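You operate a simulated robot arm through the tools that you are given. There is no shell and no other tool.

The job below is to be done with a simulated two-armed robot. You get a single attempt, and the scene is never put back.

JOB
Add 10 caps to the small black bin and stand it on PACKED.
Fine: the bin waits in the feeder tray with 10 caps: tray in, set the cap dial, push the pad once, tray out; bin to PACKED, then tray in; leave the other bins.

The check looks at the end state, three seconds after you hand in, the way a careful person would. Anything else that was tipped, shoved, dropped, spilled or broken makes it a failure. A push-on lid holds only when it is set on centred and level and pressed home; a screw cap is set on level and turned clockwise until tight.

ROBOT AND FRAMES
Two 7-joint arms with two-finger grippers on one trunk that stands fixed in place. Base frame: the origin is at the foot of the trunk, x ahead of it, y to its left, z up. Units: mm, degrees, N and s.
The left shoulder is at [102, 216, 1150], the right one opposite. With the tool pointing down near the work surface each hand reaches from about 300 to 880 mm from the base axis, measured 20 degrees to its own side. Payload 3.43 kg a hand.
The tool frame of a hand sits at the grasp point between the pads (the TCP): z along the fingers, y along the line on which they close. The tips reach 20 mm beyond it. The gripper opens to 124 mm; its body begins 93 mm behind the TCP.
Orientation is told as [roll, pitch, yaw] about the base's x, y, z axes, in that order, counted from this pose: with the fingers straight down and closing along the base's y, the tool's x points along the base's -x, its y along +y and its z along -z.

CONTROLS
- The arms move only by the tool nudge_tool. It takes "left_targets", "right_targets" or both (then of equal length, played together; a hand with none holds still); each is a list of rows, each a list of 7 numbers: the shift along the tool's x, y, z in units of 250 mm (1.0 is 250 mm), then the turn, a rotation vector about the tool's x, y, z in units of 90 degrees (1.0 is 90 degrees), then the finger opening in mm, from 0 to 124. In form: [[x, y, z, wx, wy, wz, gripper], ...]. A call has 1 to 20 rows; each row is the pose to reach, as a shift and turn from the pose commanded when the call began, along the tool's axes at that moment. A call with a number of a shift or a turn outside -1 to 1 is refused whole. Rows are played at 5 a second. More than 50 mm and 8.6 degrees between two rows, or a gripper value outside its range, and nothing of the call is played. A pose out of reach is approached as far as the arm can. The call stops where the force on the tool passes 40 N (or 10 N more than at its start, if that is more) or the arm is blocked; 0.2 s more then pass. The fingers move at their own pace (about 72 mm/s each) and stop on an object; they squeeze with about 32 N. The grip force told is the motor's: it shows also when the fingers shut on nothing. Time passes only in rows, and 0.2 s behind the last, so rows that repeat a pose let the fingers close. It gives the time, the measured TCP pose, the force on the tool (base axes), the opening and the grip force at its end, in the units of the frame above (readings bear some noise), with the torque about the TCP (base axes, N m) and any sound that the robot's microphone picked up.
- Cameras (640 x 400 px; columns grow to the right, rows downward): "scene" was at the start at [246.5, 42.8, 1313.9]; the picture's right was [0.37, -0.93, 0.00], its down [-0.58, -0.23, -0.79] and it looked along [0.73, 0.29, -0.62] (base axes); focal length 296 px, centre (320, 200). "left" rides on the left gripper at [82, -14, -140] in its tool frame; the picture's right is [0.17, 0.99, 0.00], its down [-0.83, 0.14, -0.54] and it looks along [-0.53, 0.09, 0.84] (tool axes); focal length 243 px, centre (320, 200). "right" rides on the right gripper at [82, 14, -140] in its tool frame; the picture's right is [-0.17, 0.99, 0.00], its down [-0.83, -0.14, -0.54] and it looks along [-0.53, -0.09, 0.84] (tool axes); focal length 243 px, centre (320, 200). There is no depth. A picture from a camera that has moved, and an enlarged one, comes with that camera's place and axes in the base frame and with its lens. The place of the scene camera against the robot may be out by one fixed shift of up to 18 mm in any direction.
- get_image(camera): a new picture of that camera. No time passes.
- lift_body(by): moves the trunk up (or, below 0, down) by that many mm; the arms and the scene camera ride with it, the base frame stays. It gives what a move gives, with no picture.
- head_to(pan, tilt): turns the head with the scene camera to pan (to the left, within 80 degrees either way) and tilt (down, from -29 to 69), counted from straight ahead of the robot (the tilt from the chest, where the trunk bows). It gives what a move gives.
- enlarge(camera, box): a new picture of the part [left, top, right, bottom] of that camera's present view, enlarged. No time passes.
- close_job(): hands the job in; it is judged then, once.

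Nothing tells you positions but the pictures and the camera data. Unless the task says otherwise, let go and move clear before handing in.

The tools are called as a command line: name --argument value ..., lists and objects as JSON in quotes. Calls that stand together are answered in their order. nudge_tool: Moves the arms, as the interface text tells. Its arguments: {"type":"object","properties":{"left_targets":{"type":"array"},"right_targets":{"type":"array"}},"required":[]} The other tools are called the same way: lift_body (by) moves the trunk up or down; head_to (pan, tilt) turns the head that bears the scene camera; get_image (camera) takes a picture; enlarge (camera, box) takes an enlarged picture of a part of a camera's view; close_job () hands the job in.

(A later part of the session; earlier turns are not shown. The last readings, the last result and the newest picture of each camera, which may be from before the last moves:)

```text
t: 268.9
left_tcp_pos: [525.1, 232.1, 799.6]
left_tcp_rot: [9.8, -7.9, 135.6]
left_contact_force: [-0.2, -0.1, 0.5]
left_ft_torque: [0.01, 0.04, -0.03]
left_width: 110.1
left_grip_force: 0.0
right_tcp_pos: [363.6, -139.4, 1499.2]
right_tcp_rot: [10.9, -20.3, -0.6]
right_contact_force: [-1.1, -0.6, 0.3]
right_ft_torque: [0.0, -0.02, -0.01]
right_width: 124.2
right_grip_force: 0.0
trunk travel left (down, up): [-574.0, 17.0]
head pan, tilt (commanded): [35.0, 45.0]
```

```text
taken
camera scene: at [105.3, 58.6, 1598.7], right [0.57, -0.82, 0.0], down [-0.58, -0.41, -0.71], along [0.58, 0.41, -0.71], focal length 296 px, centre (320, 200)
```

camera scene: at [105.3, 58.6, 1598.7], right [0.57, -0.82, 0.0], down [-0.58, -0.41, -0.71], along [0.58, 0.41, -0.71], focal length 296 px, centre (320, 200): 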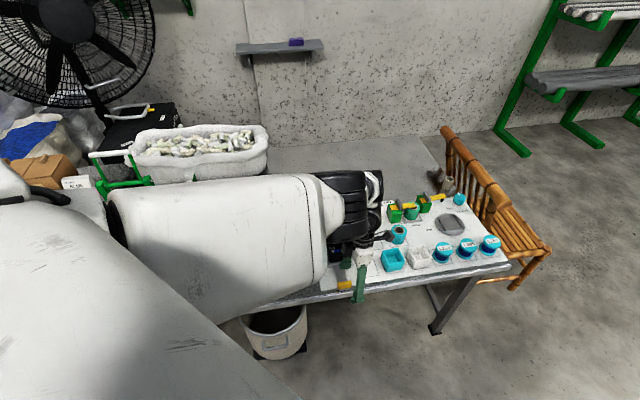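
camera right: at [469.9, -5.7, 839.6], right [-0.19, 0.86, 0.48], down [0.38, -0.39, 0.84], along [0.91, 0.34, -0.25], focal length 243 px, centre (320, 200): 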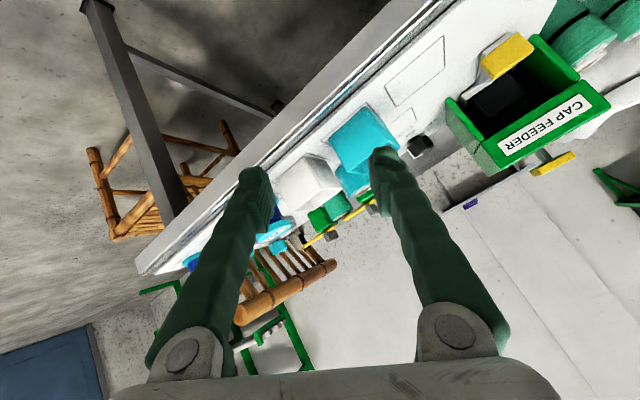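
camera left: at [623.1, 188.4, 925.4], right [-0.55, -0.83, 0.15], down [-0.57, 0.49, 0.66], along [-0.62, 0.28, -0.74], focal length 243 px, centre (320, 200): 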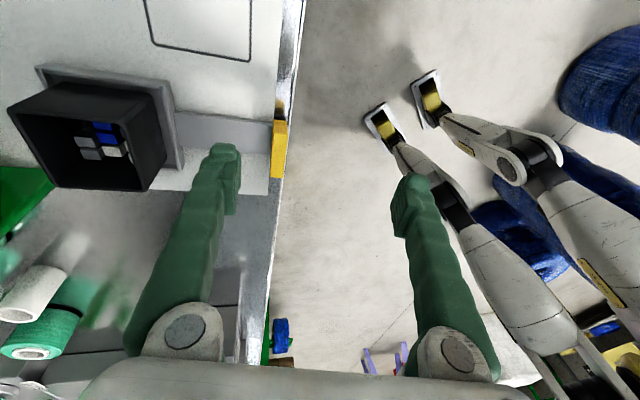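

The bin is centred at about (622, 341) with its rim near z = 770. I'll move above it, bringing the tool upright.

nudge_tool --left_targets '[[-0.01, -0.05, -0.12, 0.022, 0.017, 0.001, 110], [-0.02, -0.18, -0.2, 0.044, 0.034, 0.003, 100], [-0.03, -0.32, -0.26, 0.067, 0.051, 0.004, 90], [-0.045, -0.44, -0.29, 0.089, 0.068, 0.006, 90], [-0.054, -0.54, -0.293, 0.111, 0.0856, 0.007, 90]]'

get_image --camera "left"

```text
t: 270.1
left_tcp_pos: [621.3, 329.1, 846.4]
left_tcp_rot: [0.1, -0.3, 134.4]
left_contact_force: [-0.2, -0.3, 0.7]
left_ft_torque: [-0.02, 0.03, -0.02]
left_width: 90.3
left_grip_force: 0.1
right_tcp_pos: [363.3, -140.5, 1499.4]
right_tcp_rot: [10.9, -20.3, -0.6]
right_contact_force: [-0.9, -0.5, -0.5]
right_ft_torque: [-0.03, -0.04, -0.04]
right_width: 124.1
right_grip_force: 0.0
trunk travel left (down, up): [-574.0, 17.0]
head pan, tilt (commanded): [35.0, 45.0]
```

```text
taken
camera left: at [690.0, 279.9, 987.6], right [-0.59, -0.81, 0.0], down [-0.68, 0.49, 0.54], along [-0.44, 0.32, -0.84], focal length 243 px, centre (320, 200)
```

left: 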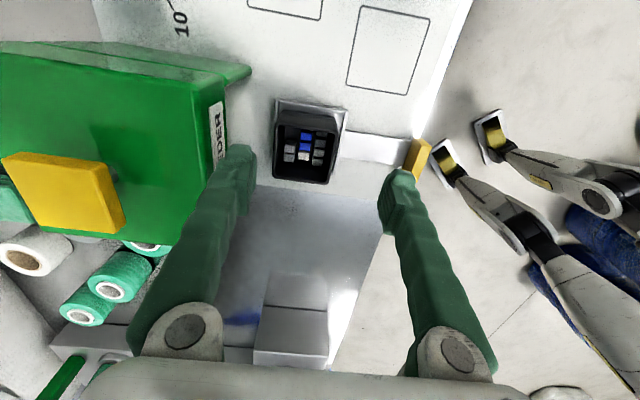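

I'll zoom in to fix the bin's centre relative to the gripper.

enlarge --camera "left" --box '[250, 90, 370, 200]'

```text
3.64 times, centred on (310, 145) of left
camera zoom: at [690.0, 279.9, 987.6], right [-0.59, -0.81, 0.0], down [-0.68, 0.49, 0.54], along [-0.44, 0.32, -0.84], focal length 882 px, centre (356, 400)
```

zoom: 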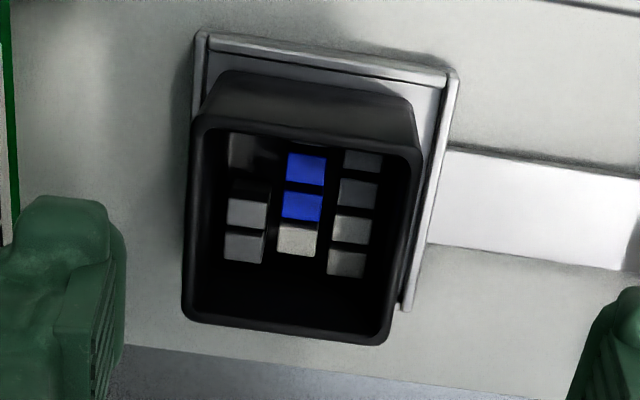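

Bin centre refined to (624.5, 343). I'll recentre, lower the trunk 20 mm, then descend around the bin with the fingers at 80 mm.

nudge_tool --left_targets '[[-0.014, -0.027, 0, 0, 0, 0, 80], [-0.029, -0.055, 0, 0, 0, 0.004, 80]]'

lift_body --by -20

nudge_tool --left_targets '[[0, 0, 0.08, 0, 0, 0, 80], [0, 0, 0.14, 0, 0, 0, 80]]'

get_image --camera "left"

```text
t: 270.7
left_tcp_pos: [626.0, 343.4, 847.4]
left_tcp_rot: [0.1, -0.2, 134.2]
left_contact_force: [-0.9, 0.6, -0.9]
left_ft_torque: [-0.02, -0.01, 0.01]
left_width: 80.2
left_grip_force: 0.0
right_tcp_pos: [362.7, -140.9, 1500.1]
right_tcp_rot: [10.9, -20.2, -0.7]
right_contact_force: [0.2, 0.5, 0.2]
right_ft_torque: [-0.01, 0.0, -0.01]
right_width: 123.8
right_grip_force: 0.0
trunk travel left (down, up): [-574.0, 17.0]
head pan, tilt (commanded): [35.0, 45.0]
```

```text
t: 271.3
left_tcp_pos: [626.3, 343.7, 829.5]
left_tcp_rot: [-0.1, -0.2, 134.1]
left_contact_force: [1.0, -0.3, 0.5]
left_ft_torque: [-0.01, 0.02, -0.02]
left_width: 79.9
left_grip_force: 0.0
right_tcp_pos: [363.7, -141.7, 1478.8]
right_tcp_rot: [10.8, -20.3, -0.6]
right_contact_force: [-0.6, -0.5, 0.1]
right_ft_torque: [0.01, 0.02, 0.03]
right_width: 124.2
right_grip_force: 0.0
trunk travel left (down, up): [-554.0, 37.0]
head pan, tilt (commanded): [35.0, 45.0]
```

```text
t: 271.9
left_tcp_pos: [625.9, 344.0, 793.8]
left_tcp_rot: [-0.1, -0.2, 134.1]
left_contact_force: [-0.8, -0.1, -0.7]
left_ft_torque: [0.01, -0.04, 0.02]
left_width: 80.0
left_grip_force: 0.1
right_tcp_pos: [362.5, -140.5, 1479.1]
right_tcp_rot: [10.9, -20.3, -0.6]
right_contact_force: [0.5, 0.2, -0.1]
right_ft_torque: [-0.01, 0.01, -0.03]
right_width: 123.8
right_grip_force: 0.0
trunk travel left (down, up): [-554.0, 37.0]
head pan, tilt (commanded): [35.0, 45.0]
```

```text
taken
camera left: at [694.1, 294.3, 933.2], right [-0.59, -0.8, 0.0], down [-0.68, 0.5, 0.54], along [-0.44, 0.32, -0.84], focal length 243 px, centre (320, 200)
```

left: 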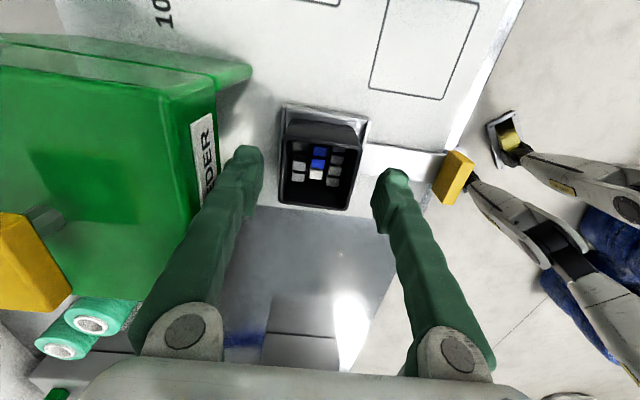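

The bin is well centred between the fingers. I'll descend to grip height and close on it.

nudge_tool --left_targets '[[0, 0, 0.07, 0, 0, -0.005, 80], [0, 0, 0.14, 0, 0, -0.01, 80], [0, 0, 0.15, 0, 0, -0.01, 80]]'

get_image --camera "left"

```text
t: 272.3
left_tcp_pos: [626.3, 363.1, 787.6]
left_tcp_rot: [-3.5, -3.8, 129.4]
left_contact_force: [-20.0, -14.9, 8.5]
left_ft_torque: [0.4, -0.28, 0.32]
left_width: 68.4
left_grip_force: 0.0
right_tcp_pos: [359.8, -143.9, 1480.2]
right_tcp_rot: [11.0, -20.5, -0.6]
right_contact_force: [0.5, -0.3, 0.0]
right_ft_torque: [0.01, -0.01, 0.0]
right_width: 123.9
right_grip_force: 0.0
trunk travel left (down, up): [-554.0, 37.0]
head pan, tilt (commanded): [35.0, 45.0]
stopped in row 1 (left hand): the force on the tool passed its limit at 56 N (the readings are from after the stop); the commanded pose is now the measured one
```

```text
taken
camera left: at [689.7, 296.3, 922.9], right [-0.66, -0.75, -0.07], down [-0.64, 0.5, 0.58], along [-0.4, 0.43, -0.81], focal length 243 px, centre (320, 200)
```

left: 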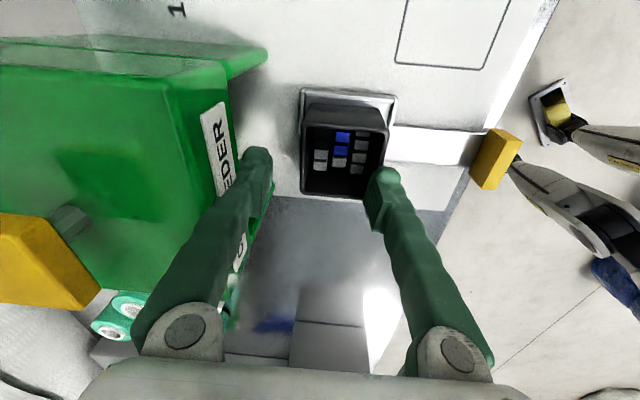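

The hand jerked toward the feeder and its back finger touched the front panel. I'll back off toward the front and up, and re-level.

nudge_tool --left_targets '[[0, 0.06, 0, 0, 0, 0, 80], [0, 0.08, -0.1, -0.02, 0.02, -0.02, 80], [0, 0.08, -0.2, -0.039, 0.042, -0.05, 80]]'

get_image --camera "left"

get_image --camera "scene"

```text
t: 273.1
left_tcp_pos: [616.0, 351.4, 836.9]
left_tcp_rot: [-0.5, 0.2, 134.0]
left_contact_force: [-0.1, 0.3, -1.0]
left_ft_torque: [-0.01, 0.01, -0.02]
left_width: 80.3
left_grip_force: 0.1
right_tcp_pos: [362.5, -141.1, 1480.0]
right_tcp_rot: [10.9, -20.2, -0.6]
right_contact_force: [0.1, 0.3, -0.8]
right_ft_torque: [-0.02, -0.01, -0.01]
right_width: 124.0
right_grip_force: 0.1
trunk travel left (down, up): [-554.0, 37.0]
head pan, tilt (commanded): [35.0, 45.0]
```

```text
taken
camera left: at [682.2, 302.0, 977.2], right [-0.59, -0.8, -0.01], down [-0.68, 0.5, 0.54], along [-0.43, 0.32, -0.84], focal length 243 px, centre (320, 200)
```

left: 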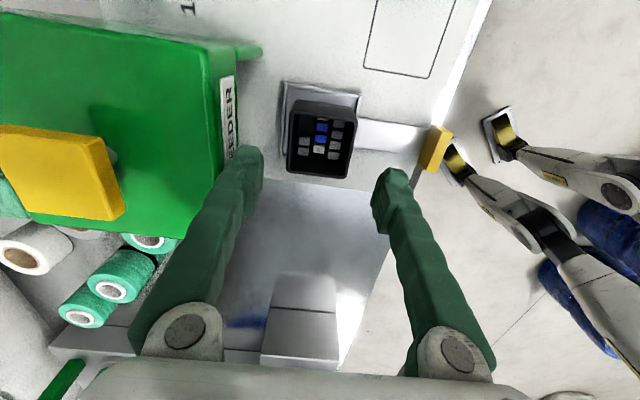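

```text
taken
camera scene: at [127.3, 58.7, 1577.2], right [0.57, -0.82, 0.0], down [-0.58, -0.41, -0.71], along [0.58, 0.41, -0.71], focal length 296 px, centre (320, 200)
```

scene: 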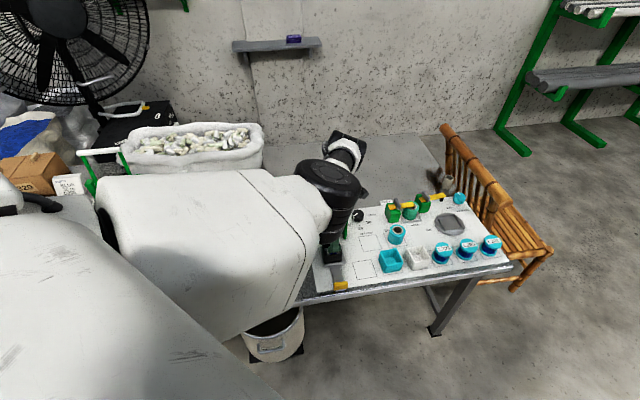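

The bin is still seated. The arm seems marginal at this trunk height, so I'll raise it 12 mm, recentre, and descend in finer steps.

lift_body --by 12

nudge_tool --left_targets '[[0.024, -0.002, 0, 0, 0, -0.005, 80], [0.047, -0.004, 0, 0, 0, -0.011, 80], [0.047, -0.004, 0.04, 0, 0, -0.011, 80], [0.047, -0.004, 0.08, 0, 0, -0.011, 80], [0.047, -0.004, 0.12, 0, 0, -0.011, 80]]'

get_image --camera "left"

```text
t: 273.7
left_tcp_pos: [614.1, 350.3, 848.5]
left_tcp_rot: [-0.4, 0.1, 134.0]
left_contact_force: [-1.2, 0.9, -1.0]
left_ft_torque: [-0.01, -0.04, 0.04]
left_width: 80.2
left_grip_force: 0.0
right_tcp_pos: [355.3, -139.3, 1497.4]
right_tcp_rot: [11.0, -21.6, -0.9]
right_contact_force: [-0.5, -0.2, -0.4]
right_ft_torque: [0.01, -0.05, -0.01]
right_width: 124.0
right_grip_force: 0.0
trunk travel left (down, up): [-566.0, 25.0]
head pan, tilt (commanded): [35.0, 45.0]
```

```text
t: 274.9
left_tcp_pos: [625.6, 345.0, 816.5]
left_tcp_rot: [-0.4, 0.0, 135.0]
left_contact_force: [-0.6, 0.3, -0.9]
left_ft_torque: [0.01, -0.04, 0.0]
left_width: 79.9
left_grip_force: 0.1
right_tcp_pos: [357.0, -140.6, 1495.6]
right_tcp_rot: [11.0, -21.5, -0.8]
right_contact_force: [0.1, 0.8, 0.3]
right_ft_torque: [0.01, 0.0, 0.02]
right_width: 124.2
right_grip_force: 0.2
trunk travel left (down, up): [-566.0, 25.0]
head pan, tilt (commanded): [35.0, 45.0]
```

```text
taken
camera left: at [692.3, 295.5, 957.8], right [-0.58, -0.81, -0.01], down [-0.69, 0.49, 0.54], along [-0.43, 0.32, -0.84], focal length 243 px, centre (320, 200)
```

left: 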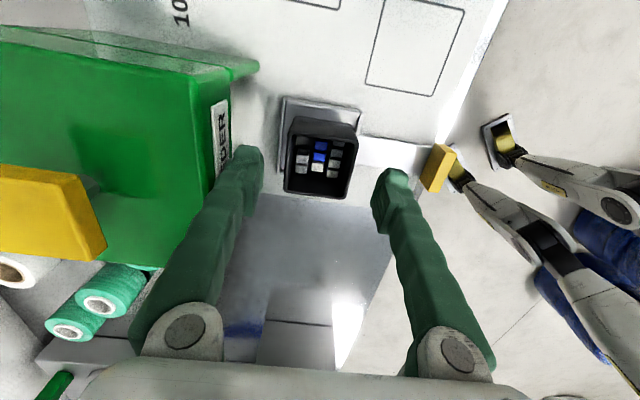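

Aligned at yaw 135. To keep clear of the panel I'll narrow the opening to 72 mm, shift 3 mm toward the front, and descend gently.

nudge_tool --left_targets '[[0, 0.012, 0.0, 0, 0, 0, 72], [0, 0.012, 0.04, 0, 0, 0, 72], [0, 0.012, 0.08, 0, 0, 0, 72], [0, 0.012, 0.12, 0, 0, 0, 72]]'

get_image --camera "left"

```text
t: 275.9
left_tcp_pos: [623.2, 340.1, 787.8]
left_tcp_rot: [-0.6, 0.0, 134.9]
left_contact_force: [0.3, -0.9, -0.2]
left_ft_torque: [0.02, 0.0, 0.03]
left_width: 72.2
left_grip_force: 0.0
right_tcp_pos: [357.1, -141.3, 1496.2]
right_tcp_rot: [11.1, -21.4, -0.9]
right_contact_force: [1.1, -0.7, 0.4]
right_ft_torque: [0.0, 0.02, -0.02]
right_width: 124.2
right_grip_force: 0.1
trunk travel left (down, up): [-566.0, 25.0]
head pan, tilt (commanded): [35.0, 45.0]
```

```text
taken
camera left: at [690.1, 292.1, 928.0], right [-0.58, -0.81, -0.01], down [-0.69, 0.49, 0.54], along [-0.43, 0.32, -0.84], focal length 243 px, centre (320, 200)
```

left: 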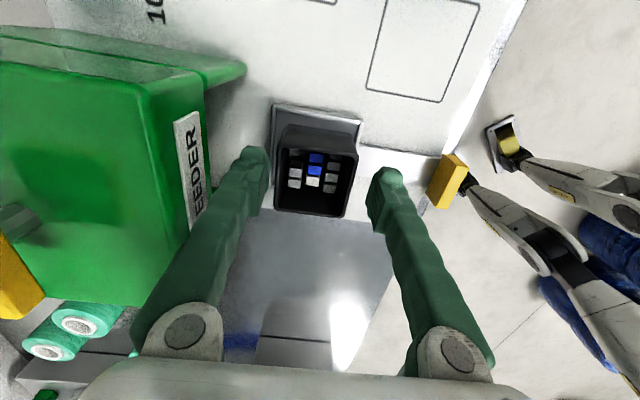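

Clear on both sides. Descending the last 30 mm.

nudge_tool --left_targets '[[0, 0, 0.03, 0, 0, 0, 72], [0, 0, 0.06, 0, 0, 0, 72], [0, 0, 0.09, 0, 0, 0, 72], [0, 0, 0.12, 0, 0, 0, 72]]'

get_image --camera "left"

```text
t: 276.9
left_tcp_pos: [622.6, 341.6, 757.3]
left_tcp_rot: [-0.5, 0.1, 135.0]
left_contact_force: [-0.6, -0.2, -0.1]
left_ft_torque: [0.01, 0.03, -0.02]
left_width: 72.1
left_grip_force: 0.1
right_tcp_pos: [356.8, -139.8, 1497.3]
right_tcp_rot: [11.0, -21.4, -0.8]
right_contact_force: [-0.4, -0.1, -0.4]
right_ft_torque: [-0.01, 0.01, -0.02]
right_width: 123.9
right_grip_force: 0.2
trunk travel left (down, up): [-566.0, 25.0]
head pan, tilt (commanded): [35.0, 45.0]
```

```text
taken
camera left: at [690.6, 293.0, 897.9], right [-0.58, -0.81, -0.01], down [-0.69, 0.49, 0.54], along [-0.43, 0.32, -0.84], focal length 243 px, centre (320, 200)
```

left: 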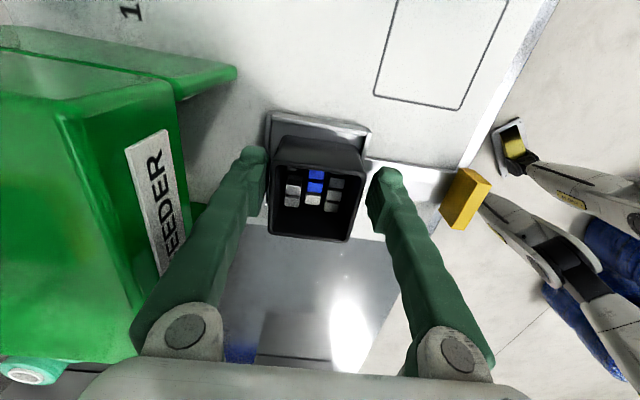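

The fingers straddle the bin wall-to-wall. I'll shift 5 mm to its middle and close.

nudge_tool --left_targets '[[-0.02, 0, 0, 0, 0, 0, 72], [-0.02, 0, 0, 0, 0, 0, 30], [-0.02, 0, 0, 0, 0, 0, 30], [-0.02, 0, 0, 0, 0, 0, 30], [-0.02, 0, 0, 0, 0, 0, 30]]'

get_image --camera "left"

```text
t: 278.1
left_tcp_pos: [619.4, 344.7, 757.1]
left_tcp_rot: [-0.5, 0.1, 134.9]
left_contact_force: [0.0, 0.4, -0.1]
left_ft_torque: [0.0, 0.0, 0.0]
left_width: 58.4
left_grip_force: 31.3
right_tcp_pos: [358.0, -140.2, 1497.9]
right_tcp_rot: [11.0, -21.4, -0.7]
right_contact_force: [1.0, -0.7, 0.6]
right_ft_torque: [0.01, -0.02, 0.0]
right_width: 124.3
right_grip_force: 0.1
trunk travel left (down, up): [-566.0, 25.0]
head pan, tilt (commanded): [35.0, 45.0]
```

```text
taken
camera left: at [687.1, 296.5, 897.7], right [-0.58, -0.81, -0.01], down [-0.69, 0.49, 0.54], along [-0.43, 0.32, -0.84], focal length 243 px, centre (320, 200)
```

left: 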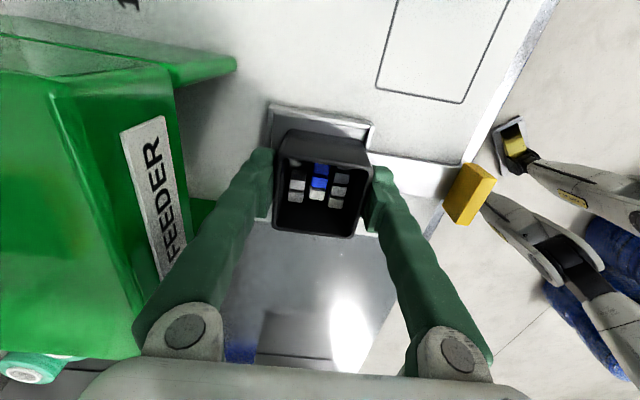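

The bin is gripped (58 mm, 31 N). I'll lift it straight up slowly.

nudge_tool --left_targets '[[0, 0, -0.04, 0, 0, 0, 30], [0, 0, -0.08, 0, 0, 0, 30], [0, 0, -0.13, 0, 0, 0, 30], [0, 0, -0.18, 0, 0, 0, 30], [0, 0, -0.24, 0, 0, 0, 30]]'

get_image --camera "left"

enlarge --camera "scene" --box '[300, 180, 440, 310]'

```text
t: 279.5
left_tcp_pos: [621.4, 390.2, 826.0]
left_tcp_rot: [-2.5, -1.3, 136.8]
left_contact_force: [-0.5, 0.3, 0.5]
left_ft_torque: [0.01, 0.06, -0.02]
left_width: 30.2
left_grip_force: 0.1
right_tcp_pos: [357.1, -139.5, 1496.7]
right_tcp_rot: [11.1, -21.4, -0.9]
right_contact_force: [0.5, -1.0, -0.7]
right_ft_torque: [0.01, 0.0, 0.0]
right_width: 123.9
right_grip_force: 0.0
trunk travel left (down, up): [-566.0, 25.0]
head pan, tilt (commanded): [35.0, 45.0]
stopped in row 5 (left hand): the arm was blocked; the commanded pose is now the measured one
```

```text
taken
camera left: at [689.5, 337.0, 964.7], right [-0.55, -0.83, -0.05], down [-0.71, 0.44, 0.55], along [-0.44, 0.34, -0.83], focal length 243 px, centre (320, 200)
```

left: 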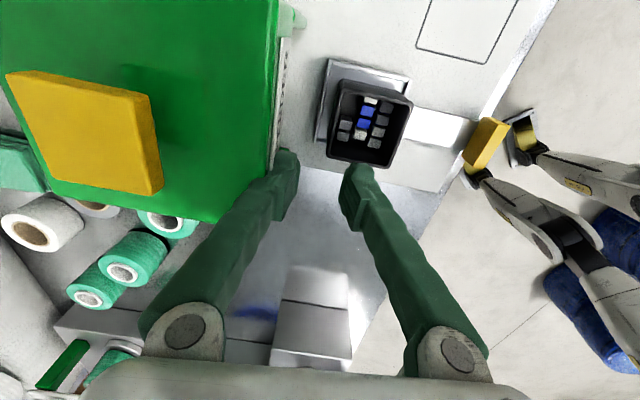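

```text
3.08 times, centred on (370, 245) of scene
camera zoom: at [115.1, 58.1, 1590.4], right [0.57, -0.82, 0.0], down [-0.58, -0.41, -0.71], along [0.58, 0.41, -0.71], focal length 912 px, centre (166, 62)
```

zoom: 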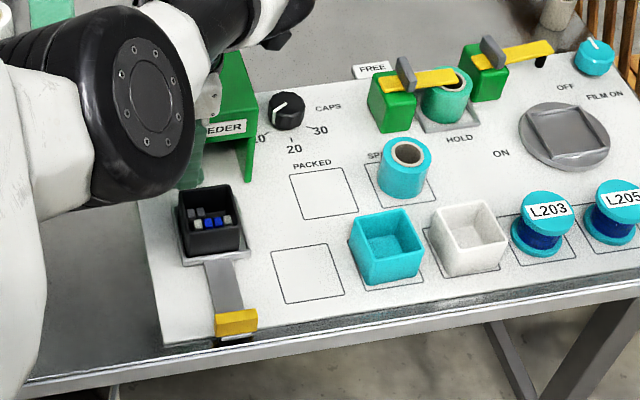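

The arm jerked sideways while lifting and the bin slipped out of the grip, but it dropped only a little and still sits in the tray with its caps. I'll look closely at it.

enlarge --camera "left" --box '[290, 40, 430, 190]'

enlarge --camera "scene" --box '[340, 220, 400, 270]'

```text
2.67 times, centred on (360, 115) of left
camera zoom: at [689.5, 337.0, 964.7], right [-0.55, -0.83, -0.05], down [-0.71, 0.44, 0.55], along [-0.44, 0.34, -0.83], focal length 647 px, centre (213, 427)
```

zoom: 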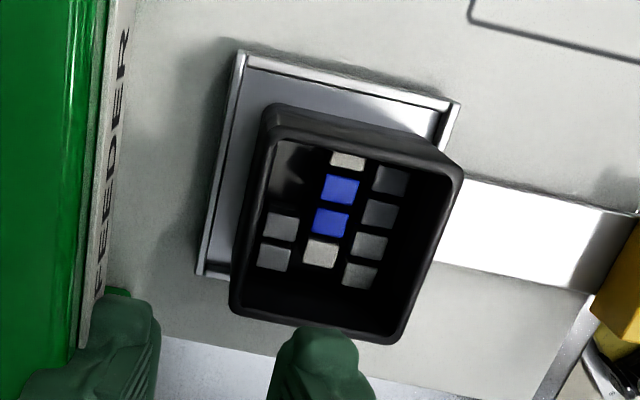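

```text
8.00 times, centred on (370, 245) of scene
camera zoom: at [115.1, 58.1, 1590.4], right [0.57, -0.82, 0.0], down [-0.58, -0.41, -0.71], along [0.58, 0.41, -0.71], focal length 2370 px, centre (-80, -160)
```

zoom: 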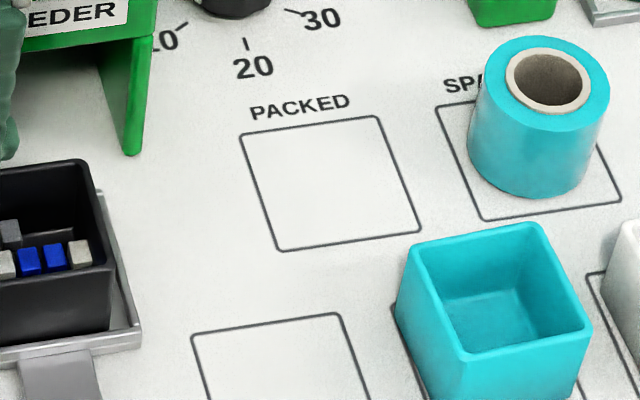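

The bin is square in the tray at about (622, 348). I'll bring the trunk to where the arm is straighter for this spot, open the fingers and realign above it with a slight 3° outward tilt.

nudge_tool --left_targets '[[0.05, 0.05, 0, 0, 0.01, 0.005, 50], [0.11, 0.12, -0.02, 0, 0.02, 0.01, 80], [0.116, 0.123, -0.02, 0, 0.0335, 0.02, 80]]'

lift_body --by 8

get_image --camera "left"

```text
t: 280.0
left_tcp_pos: [613.9, 395.2, 830.4]
left_tcp_rot: [-2.6, -1.2, 137.2]
left_contact_force: [-32.2, -67.4, -3.1]
left_ft_torque: [0.62, -0.21, -1.58]
left_width: 41.7
left_grip_force: 0.0
right_tcp_pos: [352.5, -146.7, 1496.3]
right_tcp_rot: [11.3, -21.4, -0.9]
right_contact_force: [-0.5, 0.5, 0.0]
right_ft_torque: [-0.04, -0.02, 0.02]
right_width: 124.2
right_grip_force: 0.0
trunk travel left (down, up): [-566.0, 25.0]
head pan, tilt (commanded): [35.0, 45.0]
stopped in row 2 (left hand): the force on the tool passed its limit at 53 N (the readings are from after the stop); the commanded pose is now the measured one
```

```text
t: 280.6
left_tcp_pos: [610.0, 389.9, 832.0]
left_tcp_rot: [-2.2, -1.6, 137.1]
left_contact_force: [-30.6, -34.2, -25.3]
left_ft_torque: [-0.81, 0.93, -0.53]
left_width: 54.0
left_grip_force: 0.0
right_tcp_pos: [350.1, -144.3, 1506.0]
right_tcp_rot: [11.3, -22.1, -1.3]
right_contact_force: [-0.3, -0.3, 0.3]
right_ft_torque: [0.02, 0.0, -0.01]
right_width: 124.0
right_grip_force: 0.0
trunk travel left (down, up): [-574.0, 17.0]
head pan, tilt (commanded): [35.0, 45.0]
```

```text
taken
camera left: at [679.0, 337.8, 970.3], right [-0.55, -0.83, -0.04], down [-0.71, 0.44, 0.56], along [-0.44, 0.34, -0.83], focal length 243 px, centre (320, 200)
```

left: 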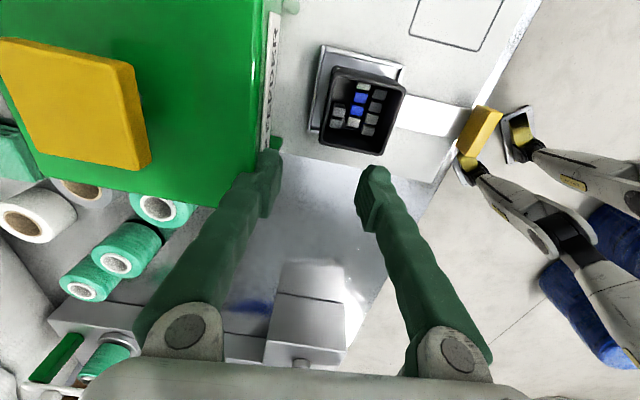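

The opening finger is pressing on the feeder's front panel. I'll close it a bit and move straight away from the panel.

nudge_tool --left_targets '[[0, 0.0, 0, 0, 0, 0, 35], [0, 0.05, 0, 0, 0, 0, 35], [0, 0.1, 0, 0, 0, 0, 35], [0, 0.14, 0, 0, 0, 0, 35]]'

get_image --camera "left"

```text
t: 281.8
left_tcp_pos: [607.0, 442.7, 859.5]
left_tcp_rot: [-6.7, -1.7, 141.7]
left_contact_force: [-0.2, -0.5, -0.6]
left_ft_torque: [0.02, 0.03, 0.04]
left_width: 35.0
left_grip_force: 0.1
right_tcp_pos: [353.7, -139.3, 1506.9]
right_tcp_rot: [11.2, -22.1, -1.2]
right_contact_force: [-0.6, -0.5, 0.3]
right_ft_torque: [0.01, -0.02, -0.01]
right_width: 123.8
right_grip_force: 0.1
trunk travel left (down, up): [-574.0, 17.0]
head pan, tilt (commanded): [35.0, 45.0]
stopped in row 4 (left hand): the arm was blocked; the commanded pose is now the measured one
```

```text
taken
camera left: at [673.2, 387.0, 997.7], right [-0.48, -0.87, -0.12], down [-0.76, 0.35, 0.54], along [-0.43, 0.35, -0.83], focal length 243 px, centre (320, 200)
```

left: 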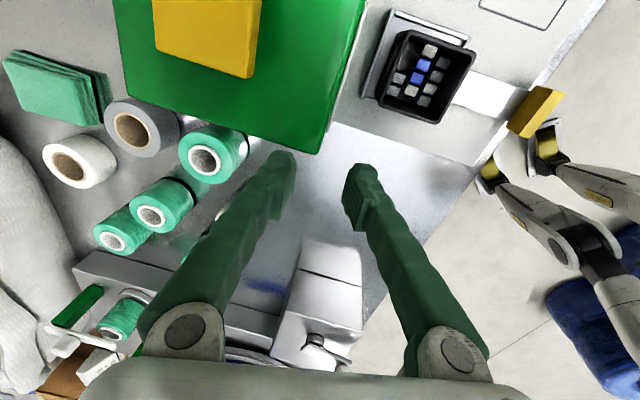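

The arm needs to stay nearly straight to avoid the torso at this spot. I'll raise the trunk to its top, which stretches the arm, and return above the bin at height.

lift_body --by 16

nudge_tool --left_targets '[[0.07, 0.07, 0.0, -0.019, 0.005, 0.019, 35], [0.145, 0.14, 0.0, -0.037, 0.01, 0.037, 35], [0.22, 0.21, 0.03, -0.056, 0.014, 0.056, 35], [0.287, 0.275, 0.07, -0.0744, 0.019, 0.0744, 35], [0.287, 0.275, 0.104, -0.0744, 0.019, 0.0744, 35]]'

get_image --camera "left"

```text
t: 282.4
left_tcp_pos: [603.3, 436.5, 872.7]
left_tcp_rot: [-6.4, -1.6, 141.1]
left_contact_force: [0.6, 0.1, -0.3]
left_ft_torque: [0.01, -0.01, -0.04]
left_width: 35.2
left_grip_force: 0.0
right_tcp_pos: [333.8, -137.9, 1536.8]
right_tcp_rot: [11.3, -25.1, -1.4]
right_contact_force: [-0.1, 0.3, 0.1]
right_ft_torque: [0.0, -0.03, 0.02]
right_width: 123.8
right_grip_force: 0.1
trunk travel left (down, up): [-590.0, 1.0]
head pan, tilt (commanded): [35.0, 45.0]
```

```text
t: 283.6
left_tcp_pos: [618.1, 341.1, 838.0]
left_tcp_rot: [0.5, -0.4, 134.5]
left_contact_force: [-0.1, 0.1, 0.4]
left_ft_torque: [0.01, -0.01, 0.0]
left_width: 35.1
left_grip_force: 0.0
right_tcp_pos: [336.3, -139.6, 1537.2]
right_tcp_rot: [11.4, -25.0, -1.3]
right_contact_force: [-0.5, -0.5, 0.0]
right_ft_torque: [-0.01, 0.0, 0.03]
right_width: 124.0
right_grip_force: 0.0
trunk travel left (down, up): [-590.0, 1.0]
head pan, tilt (commanded): [35.0, 45.0]
```

```text
taken
camera left: at [687.6, 293.1, 977.3], right [-0.59, -0.81, 0.01], down [-0.68, 0.49, 0.55], along [-0.45, 0.32, -0.84], focal length 243 px, centre (320, 200)
```

left: 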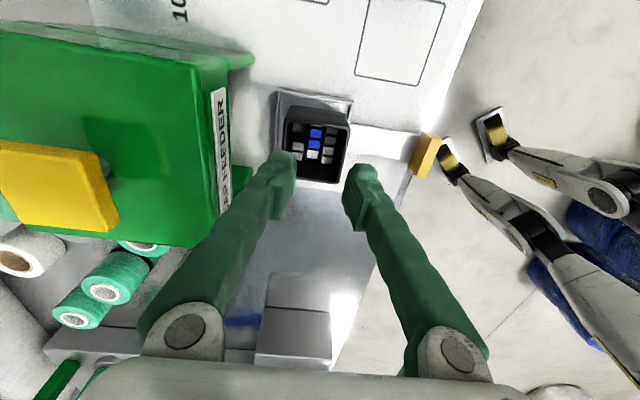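

Now accurately placed again. I'll open to 74 mm and descend in alternating small steps: trunk down, then hand down.

nudge_tool --left_targets '[[0.012, 0, 0, -0.005, 0.004, -0.005, 60], [0.012, 0, 0, -0.005, 0.004, -0.005, 74]]'

lift_body --by -8

nudge_tool --left_targets '[[0, 0, 0.036, 0, 0, 0, 74], [0, 0, 0.072, 0, 0, 0, 74]]'

lift_body --by -8

nudge_tool --left_targets '[[0, 0, 0.036, 0, 0, 0, 74], [0, 0, 0.072, 0, 0, 0, 74]]'

get_image --camera "left"

```text
t: 284.2
left_tcp_pos: [619.7, 339.7, 837.4]
left_tcp_rot: [0.9, 0.0, 135.1]
left_contact_force: [0.7, 0.1, 0.3]
left_ft_torque: [-0.03, 0.01, 0.02]
left_width: 74.0
left_grip_force: 0.0
right_tcp_pos: [337.4, -139.3, 1537.5]
right_tcp_rot: [11.3, -25.0, -1.4]
right_contact_force: [0.0, -0.2, 0.9]
right_ft_torque: [0.02, -0.02, 0.0]
right_width: 124.0
right_grip_force: 0.1
trunk travel left (down, up): [-590.0, 1.0]
head pan, tilt (commanded): [35.0, 45.0]
```

```text
t: 284.8
left_tcp_pos: [622.4, 339.3, 829.8]
left_tcp_rot: [0.8, 0.1, 135.0]
left_contact_force: [-0.2, 0.1, 0.2]
left_ft_torque: [-0.04, 0.02, -0.01]
left_width: 74.3
left_grip_force: 0.0
right_tcp_pos: [338.2, -139.5, 1528.2]
right_tcp_rot: [11.4, -24.9, -1.4]
right_contact_force: [-0.2, 0.2, 1.6]
right_ft_torque: [-0.02, 0.02, -0.03]
right_width: 124.0
right_grip_force: 0.1
trunk travel left (down, up): [-582.0, 9.0]
head pan, tilt (commanded): [35.0, 45.0]
```

```text
t: 285.4
left_tcp_pos: [621.0, 338.8, 810.4]
left_tcp_rot: [1.0, 0.0, 134.9]
left_contact_force: [-0.5, 0.0, -0.9]
left_ft_torque: [0.0, 0.03, 0.0]
left_width: 74.1
left_grip_force: 0.1
right_tcp_pos: [337.5, -139.3, 1528.7]
right_tcp_rot: [11.2, -25.0, -1.4]
right_contact_force: [0.1, -0.4, 0.1]
right_ft_torque: [-0.02, 0.03, -0.02]
right_width: 124.2
right_grip_force: 0.0
trunk travel left (down, up): [-582.0, 9.0]
head pan, tilt (commanded): [35.0, 45.0]
```

```text
t: 286.0
left_tcp_pos: [621.6, 339.5, 803.1]
left_tcp_rot: [0.8, 0.0, 135.0]
left_contact_force: [0.1, -0.3, -0.2]
left_ft_torque: [0.02, 0.03, 0.01]
left_width: 73.9
left_grip_force: 0.1
right_tcp_pos: [338.5, -139.3, 1520.7]
right_tcp_rot: [11.3, -24.9, -1.4]
right_contact_force: [-0.6, -0.2, -0.3]
right_ft_torque: [0.02, 0.01, 0.0]
right_width: 124.0
right_grip_force: 0.2
trunk travel left (down, up): [-574.0, 17.0]
head pan, tilt (commanded): [35.0, 45.0]
```

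```text
t: 286.6
left_tcp_pos: [620.5, 339.7, 783.6]
left_tcp_rot: [1.0, 0.0, 135.0]
left_contact_force: [0.1, -0.5, 1.1]
left_ft_torque: [0.0, 0.01, 0.01]
left_width: 74.0
left_grip_force: 0.1
right_tcp_pos: [337.1, -138.9, 1519.9]
right_tcp_rot: [11.2, -25.0, -1.4]
right_contact_force: [0.1, -0.1, -0.1]
right_ft_torque: [0.02, -0.02, -0.02]
right_width: 124.4
right_grip_force: 0.0
trunk travel left (down, up): [-574.0, 17.0]
head pan, tilt (commanded): [35.0, 45.0]
```

```text
taken
camera left: at [690.6, 293.6, 924.5], right [-0.58, -0.81, 0.01], down [-0.68, 0.49, 0.54], along [-0.45, 0.3, -0.84], focal length 243 px, centre (320, 200)
```

left: 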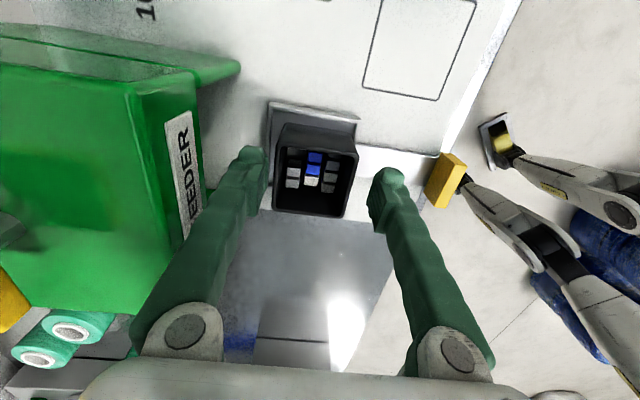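

Steady and accurate now. Final descent steps, with a 3 mm shift for centring.

lift_body --by -8

nudge_tool --left_targets '[[-0.005, -0.014, 0.02, 0, 0, 0, 74], [-0.01, -0.014, 0.05, 0, 0, 0, 74], [-0.01, -0.014, 0.078, 0, 0, 0, 74]]'

get_image --camera "left"

```text
t: 287.1
left_tcp_pos: [621.2, 339.8, 776.2]
left_tcp_rot: [0.9, 0.1, 134.8]
left_contact_force: [0.3, -0.1, -0.4]
left_ft_torque: [-0.03, 0.02, 0.0]
left_width: 74.2
left_grip_force: 0.1
right_tcp_pos: [338.1, -139.1, 1512.5]
right_tcp_rot: [11.4, -24.9, -1.5]
right_contact_force: [-0.6, 0.6, 0.4]
right_ft_torque: [-0.01, 0.0, -0.01]
right_width: 124.0
right_grip_force: 0.1
trunk travel left (down, up): [-566.0, 25.0]
head pan, tilt (commanded): [35.0, 45.0]
```

```text
t: 287.9
left_tcp_pos: [620.0, 343.0, 757.2]
left_tcp_rot: [0.9, 0.1, 134.9]
left_contact_force: [-0.3, -0.3, 0.2]
left_ft_torque: [0.01, 0.0, -0.01]
left_width: 74.0
left_grip_force: 0.0
right_tcp_pos: [336.5, -140.0, 1513.3]
right_tcp_rot: [11.3, -25.0, -1.5]
right_contact_force: [-0.8, -0.1, -0.9]
right_ft_torque: [0.02, -0.03, 0.01]
right_width: 124.0
right_grip_force: 0.0
trunk travel left (down, up): [-566.0, 25.0]
head pan, tilt (commanded): [35.0, 45.0]
```

```text
taken
camera left: at [690.1, 296.6, 897.5], right [-0.58, -0.81, 0.01], down [-0.68, 0.49, 0.54], along [-0.45, 0.3, -0.84], focal length 243 px, centre (320, 200)
```

left: 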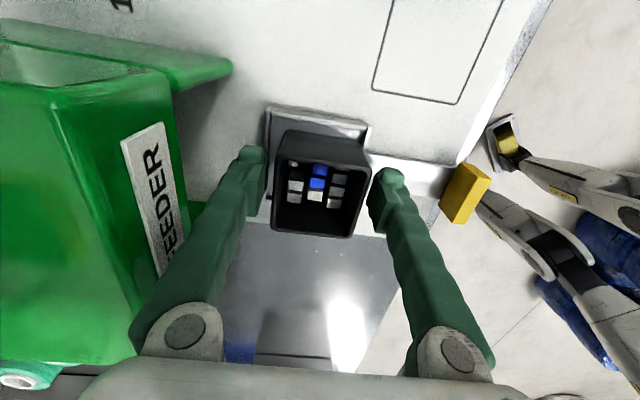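

Centred. Closing on the bin.

nudge_tool --left_targets '[[0, 0, 0.012, 0, 0, 0, 74], [0, 0, 0.012, 0, 0, 0, 30], [0, 0, 0.012, 0, 0, 0, 30], [0, 0, 0.012, 0, 0, 0, 30], [0, 0, 0.012, 0, 0, 0, 30]]'

lift_body --by 8

nudge_tool --left_targets '[[0, 0, -0.015, 0, 0, 0, 30], [0, 0, -0.03, 0, 0, 0, 30], [0, 0, -0.045, 0, 0, 0, 30]]'

get_image --camera "left"

```text
t: 289.1
left_tcp_pos: [620.8, 343.3, 754.0]
left_tcp_rot: [0.9, 0.0, 135.1]
left_contact_force: [0.0, -0.6, -0.3]
left_ft_torque: [0.01, -0.02, -0.01]
left_width: 58.3
left_grip_force: 32.2
right_tcp_pos: [336.2, -139.2, 1512.6]
right_tcp_rot: [11.3, -25.0, -1.4]
right_contact_force: [-0.7, -0.1, 0.5]
right_ft_torque: [0.01, -0.02, 0.0]
right_width: 124.2
right_grip_force: 0.0
trunk travel left (down, up): [-566.0, 25.0]
head pan, tilt (commanded): [35.0, 45.0]
```

```text
t: 289.7
left_tcp_pos: [618.7, 343.1, 762.5]
left_tcp_rot: [0.8, -0.1, 134.9]
left_contact_force: [0.1, -1.3, -1.7]
left_ft_torque: [0.02, -0.02, 0.02]
left_width: 58.4
left_grip_force: 31.8
right_tcp_pos: [336.2, -139.3, 1519.8]
right_tcp_rot: [11.3, -24.9, -1.2]
right_contact_force: [0.8, -0.5, -0.9]
right_ft_torque: [0.01, 0.02, 0.0]
right_width: 124.1
right_grip_force: 0.0
trunk travel left (down, up): [-574.0, 17.0]
head pan, tilt (commanded): [35.0, 45.0]
```

```text
t: 290.5
left_tcp_pos: [621.8, 344.0, 773.1]
left_tcp_rot: [0.8, 0.0, 134.9]
left_contact_force: [0.2, 0.4, -0.1]
left_ft_torque: [0.01, -0.01, -0.01]
left_width: 58.6
left_grip_force: 31.9
right_tcp_pos: [338.9, -139.7, 1519.6]
right_tcp_rot: [11.3, -24.8, -1.4]
right_contact_force: [-0.2, -0.6, -0.5]
right_ft_torque: [-0.01, 0.04, -0.01]
right_width: 124.2
right_grip_force: 0.0
trunk travel left (down, up): [-574.0, 17.0]
head pan, tilt (commanded): [35.0, 45.0]
```

```text
taken
camera left: at [691.4, 296.7, 913.8], right [-0.58, -0.81, 0.01], down [-0.68, 0.49, 0.54], along [-0.45, 0.3, -0.84], focal length 243 px, centre (320, 200)
```

left: 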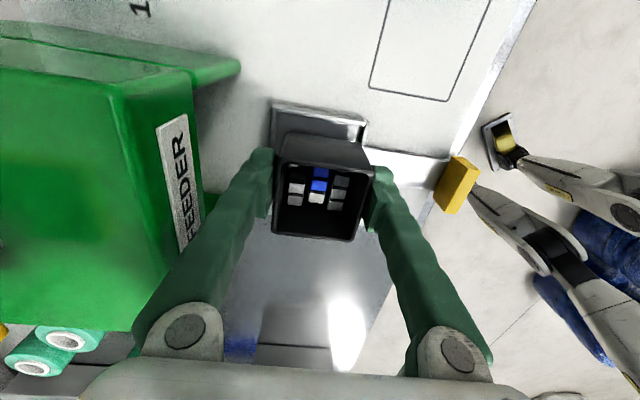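

The bin lifts cleanly this time. I'll raise it a bit more and carry it to the right in small alternating steps, trunk down then hand up and sideways, keeping the arm stretched.

nudge_tool --left_targets '[[0, 0, -0.025, 0, 0, 0, 30], [0, 0, -0.055, 0, 0, 0, 30]]'

lift_body --by -8

nudge_tool --left_targets '[[0, 0, -0.034, 0, 0, 0, 30], [0.037, -0.006, -0.034, 0, 0, 0, 30], [0.0735, -0.0114, -0.034, 0, 0, 0, 30]]'

lift_body --by -8

nudge_tool --left_targets '[[0, 0, -0.034, 0, 0, 0, 30], [0.037, -0.006, -0.034, 0, 0, 0, 30], [0.0735, -0.0114, -0.034, 0, 0, 0, 30]]'

get_image --camera "left"

```text
t: 291.1
left_tcp_pos: [620.5, 342.7, 787.9]
left_tcp_rot: [0.8, 0.0, 135.0]
left_contact_force: [0.0, 0.1, -0.8]
left_ft_torque: [0.01, -0.03, -0.03]
left_width: 58.6
left_grip_force: 32.2
right_tcp_pos: [337.8, -139.2, 1519.8]
right_tcp_rot: [11.5, -25.1, -1.4]
right_contact_force: [0.4, 0.7, -0.1]
right_ft_torque: [-0.01, -0.01, 0.0]
right_width: 123.8
right_grip_force: 0.1
trunk travel left (down, up): [-574.0, 17.0]
head pan, tilt (commanded): [35.0, 45.0]
```

```text
t: 291.7
left_tcp_pos: [622.9, 343.1, 780.2]
left_tcp_rot: [0.8, -0.1, 135.0]
left_contact_force: [0.8, -0.2, -1.3]
left_ft_torque: [-0.02, 0.01, -0.03]
left_width: 58.5
left_grip_force: 31.4
right_tcp_pos: [337.7, -139.7, 1512.2]
right_tcp_rot: [11.4, -24.9, -1.3]
right_contact_force: [-0.3, -0.9, 0.3]
right_ft_torque: [0.0, -0.03, -0.01]
right_width: 123.9
right_grip_force: 0.0
trunk travel left (down, up): [-566.0, 25.0]
head pan, tilt (commanded): [35.0, 45.0]
```

```text
t: 292.5
left_tcp_pos: [636.8, 332.6, 787.6]
left_tcp_rot: [0.9, 0.0, 135.0]
left_contact_force: [-1.3, 0.7, -0.7]
left_ft_torque: [0.0, -0.03, -0.02]
left_width: 58.7
left_grip_force: 32.2
right_tcp_pos: [337.1, -138.5, 1512.0]
right_tcp_rot: [11.3, -25.0, -1.4]
right_contact_force: [0.6, 0.2, -0.2]
right_ft_torque: [-0.04, -0.02, -0.03]
right_width: 124.2
right_grip_force: 0.2
trunk travel left (down, up): [-566.0, 25.0]
head pan, tilt (commanded): [35.0, 45.0]
```

```text
t: 293.0
left_tcp_pos: [638.3, 334.3, 780.6]
left_tcp_rot: [0.8, 0.1, 135.0]
left_contact_force: [0.3, -0.5, -0.3]
left_ft_torque: [0.0, 0.02, 0.03]
left_width: 58.3
left_grip_force: 32.0
right_tcp_pos: [336.6, -139.6, 1504.4]
right_tcp_rot: [11.2, -25.0, -1.4]
right_contact_force: [0.8, 0.1, 0.6]
right_ft_torque: [0.02, 0.03, 0.0]
right_width: 124.2
right_grip_force: 0.1
trunk travel left (down, up): [-558.0, 33.0]
head pan, tilt (commanded): [35.0, 45.0]
```

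```text
t: 293.8
left_tcp_pos: [650.6, 321.4, 788.2]
left_tcp_rot: [0.8, 0.0, 134.9]
left_contact_force: [0.2, -0.7, -0.9]
left_ft_torque: [0.02, 0.01, 0.03]
left_width: 58.4
left_grip_force: 31.8
right_tcp_pos: [336.8, -138.9, 1505.1]
right_tcp_rot: [11.3, -25.0, -1.4]
right_contact_force: [-0.9, -0.1, -0.1]
right_ft_torque: [0.03, -0.03, -0.03]
right_width: 124.3
right_grip_force: 0.1
trunk travel left (down, up): [-558.0, 33.0]
head pan, tilt (commanded): [35.0, 45.0]
```

```text
taken
camera left: at [720.9, 275.1, 928.5], right [-0.58, -0.81, 0.01], down [-0.68, 0.49, 0.54], along [-0.45, 0.3, -0.84], focal length 243 px, centre (320, 200)
```

left: 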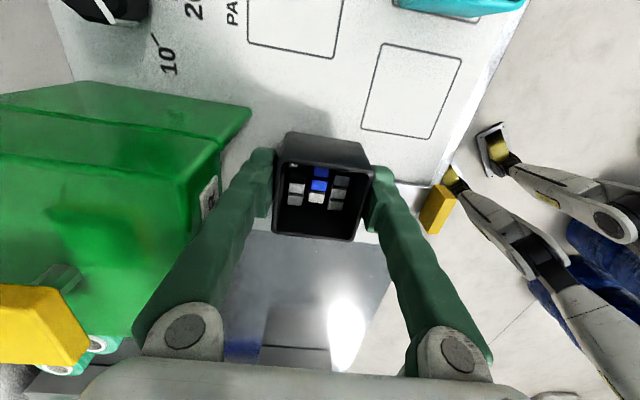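

The bin rides smoothly. Continuing the same pattern.

lift_body --by -9

nudge_tool --left_targets '[[0, 0, -0.036, 0, 0, 0, 30], [0.037, -0.006, -0.036, 0, 0, 0, 30], [0.0735, -0.0114, -0.036, 0, 0, 0, 30]]'

lift_body --by -9

nudge_tool --left_targets '[[0, 0, -0.036, 0, 0, 0, 30], [0.037, -0.006, -0.036, 0, 0, 0, 30], [0.0735, -0.0114, -0.036, 0, 0, 0, 30]]'

lift_body --by -10

nudge_tool --left_targets '[[0, 0, -0.04, 0, 0, 0, 30], [0.025, -0.012, -0.04, 0, 0, 0, 30], [0.05, -0.023, -0.04, 0, 0, 0, 30]]'

get_image --camera "left"

```text
t: 294.4
left_tcp_pos: [651.4, 322.0, 779.9]
left_tcp_rot: [0.8, 0.0, 135.0]
left_contact_force: [0.6, 0.7, -0.8]
left_ft_torque: [-0.03, 0.03, -0.03]
left_width: 58.4
left_grip_force: 31.8
right_tcp_pos: [336.8, -138.6, 1495.9]
right_tcp_rot: [11.4, -25.0, -1.4]
right_contact_force: [-0.1, -0.1, 0.1]
right_ft_torque: [0.0, -0.02, -0.01]
right_width: 123.9
right_grip_force: 0.0
trunk travel left (down, up): [-549.0, 42.0]
head pan, tilt (commanded): [35.0, 45.0]
```

```text
t: 295.2
left_tcp_pos: [666.5, 310.6, 787.1]
left_tcp_rot: [0.8, 0.0, 134.9]
left_contact_force: [-0.6, 0.7, -0.3]
left_ft_torque: [0.01, 0.02, 0.02]
left_width: 58.3
left_grip_force: 31.8
right_tcp_pos: [338.1, -138.7, 1496.0]
right_tcp_rot: [11.3, -25.0, -1.4]
right_contact_force: [0.0, 0.9, -0.3]
right_ft_torque: [-0.02, 0.02, -0.03]
right_width: 123.9
right_grip_force: 0.1
trunk travel left (down, up): [-549.0, 42.0]
head pan, tilt (commanded): [35.0, 45.0]
```

```text
t: 295.8
left_tcp_pos: [667.9, 311.7, 779.2]
left_tcp_rot: [0.8, 0.0, 134.9]
left_contact_force: [-0.1, -0.6, -0.4]
left_ft_torque: [-0.06, -0.02, -0.02]
left_width: 58.5
left_grip_force: 31.7
right_tcp_pos: [337.6, -139.7, 1486.8]
right_tcp_rot: [11.4, -24.9, -1.4]
right_contact_force: [-0.8, 0.0, 1.1]
right_ft_torque: [0.02, -0.05, 0.0]
right_width: 124.2
right_grip_force: 0.1
trunk travel left (down, up): [-540.0, 51.0]
head pan, tilt (commanded): [35.0, 45.0]
```

```text
t: 296.6
left_tcp_pos: [681.8, 299.9, 787.3]
left_tcp_rot: [0.9, 0.1, 134.9]
left_contact_force: [0.2, -0.5, -1.1]
left_ft_torque: [-0.03, 0.01, 0.02]
left_width: 58.6
left_grip_force: 31.9
right_tcp_pos: [337.7, -138.8, 1486.3]
right_tcp_rot: [11.4, -25.0, -1.3]
right_contact_force: [0.5, -0.8, 0.0]
right_ft_torque: [-0.01, 0.02, -0.03]
right_width: 123.9
right_grip_force: 0.0
trunk travel left (down, up): [-540.0, 51.0]
head pan, tilt (commanded): [35.0, 45.0]
```

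```text
t: 297.2
left_tcp_pos: [683.5, 300.8, 779.4]
left_tcp_rot: [0.7, 0.0, 134.9]
left_contact_force: [0.9, -0.3, -0.1]
left_ft_torque: [-0.01, 0.01, -0.01]
left_width: 58.5
left_grip_force: 32.6
right_tcp_pos: [340.4, -139.1, 1470.9]
right_tcp_rot: [11.6, -24.4, -1.4]
right_contact_force: [0.2, 0.7, -0.1]
right_ft_torque: [0.01, 0.02, 0.0]
right_width: 124.3
right_grip_force: 0.1
trunk travel left (down, up): [-530.0, 61.0]
head pan, tilt (commanded): [35.0, 45.0]
```

```text
t: 298.0
left_tcp_pos: [695.3, 295.5, 788.7]
left_tcp_rot: [0.9, 0.0, 135.0]
left_contact_force: [0.5, 0.0, -0.6]
left_ft_torque: [-0.01, 0.01, 0.02]
left_width: 58.7
left_grip_force: 31.9
right_tcp_pos: [339.1, -138.0, 1473.1]
right_tcp_rot: [11.5, -24.3, -1.3]
right_contact_force: [0.3, -0.2, -0.4]
right_ft_torque: [0.0, 0.0, -0.02]
right_width: 123.8
right_grip_force: 0.1
trunk travel left (down, up): [-530.0, 61.0]
head pan, tilt (commanded): [35.0, 45.0]
```

```text
taken
camera left: at [764.6, 248.8, 927.9], right [-0.58, -0.81, 0.01], down [-0.68, 0.49, 0.54], along [-0.45, 0.3, -0.84], focal length 243 px, centre (320, 200)
```

left: 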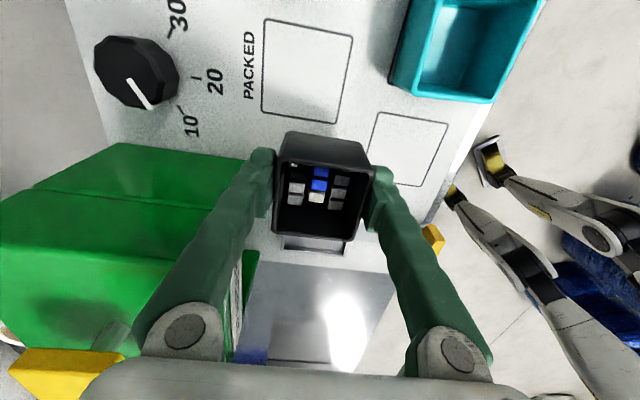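

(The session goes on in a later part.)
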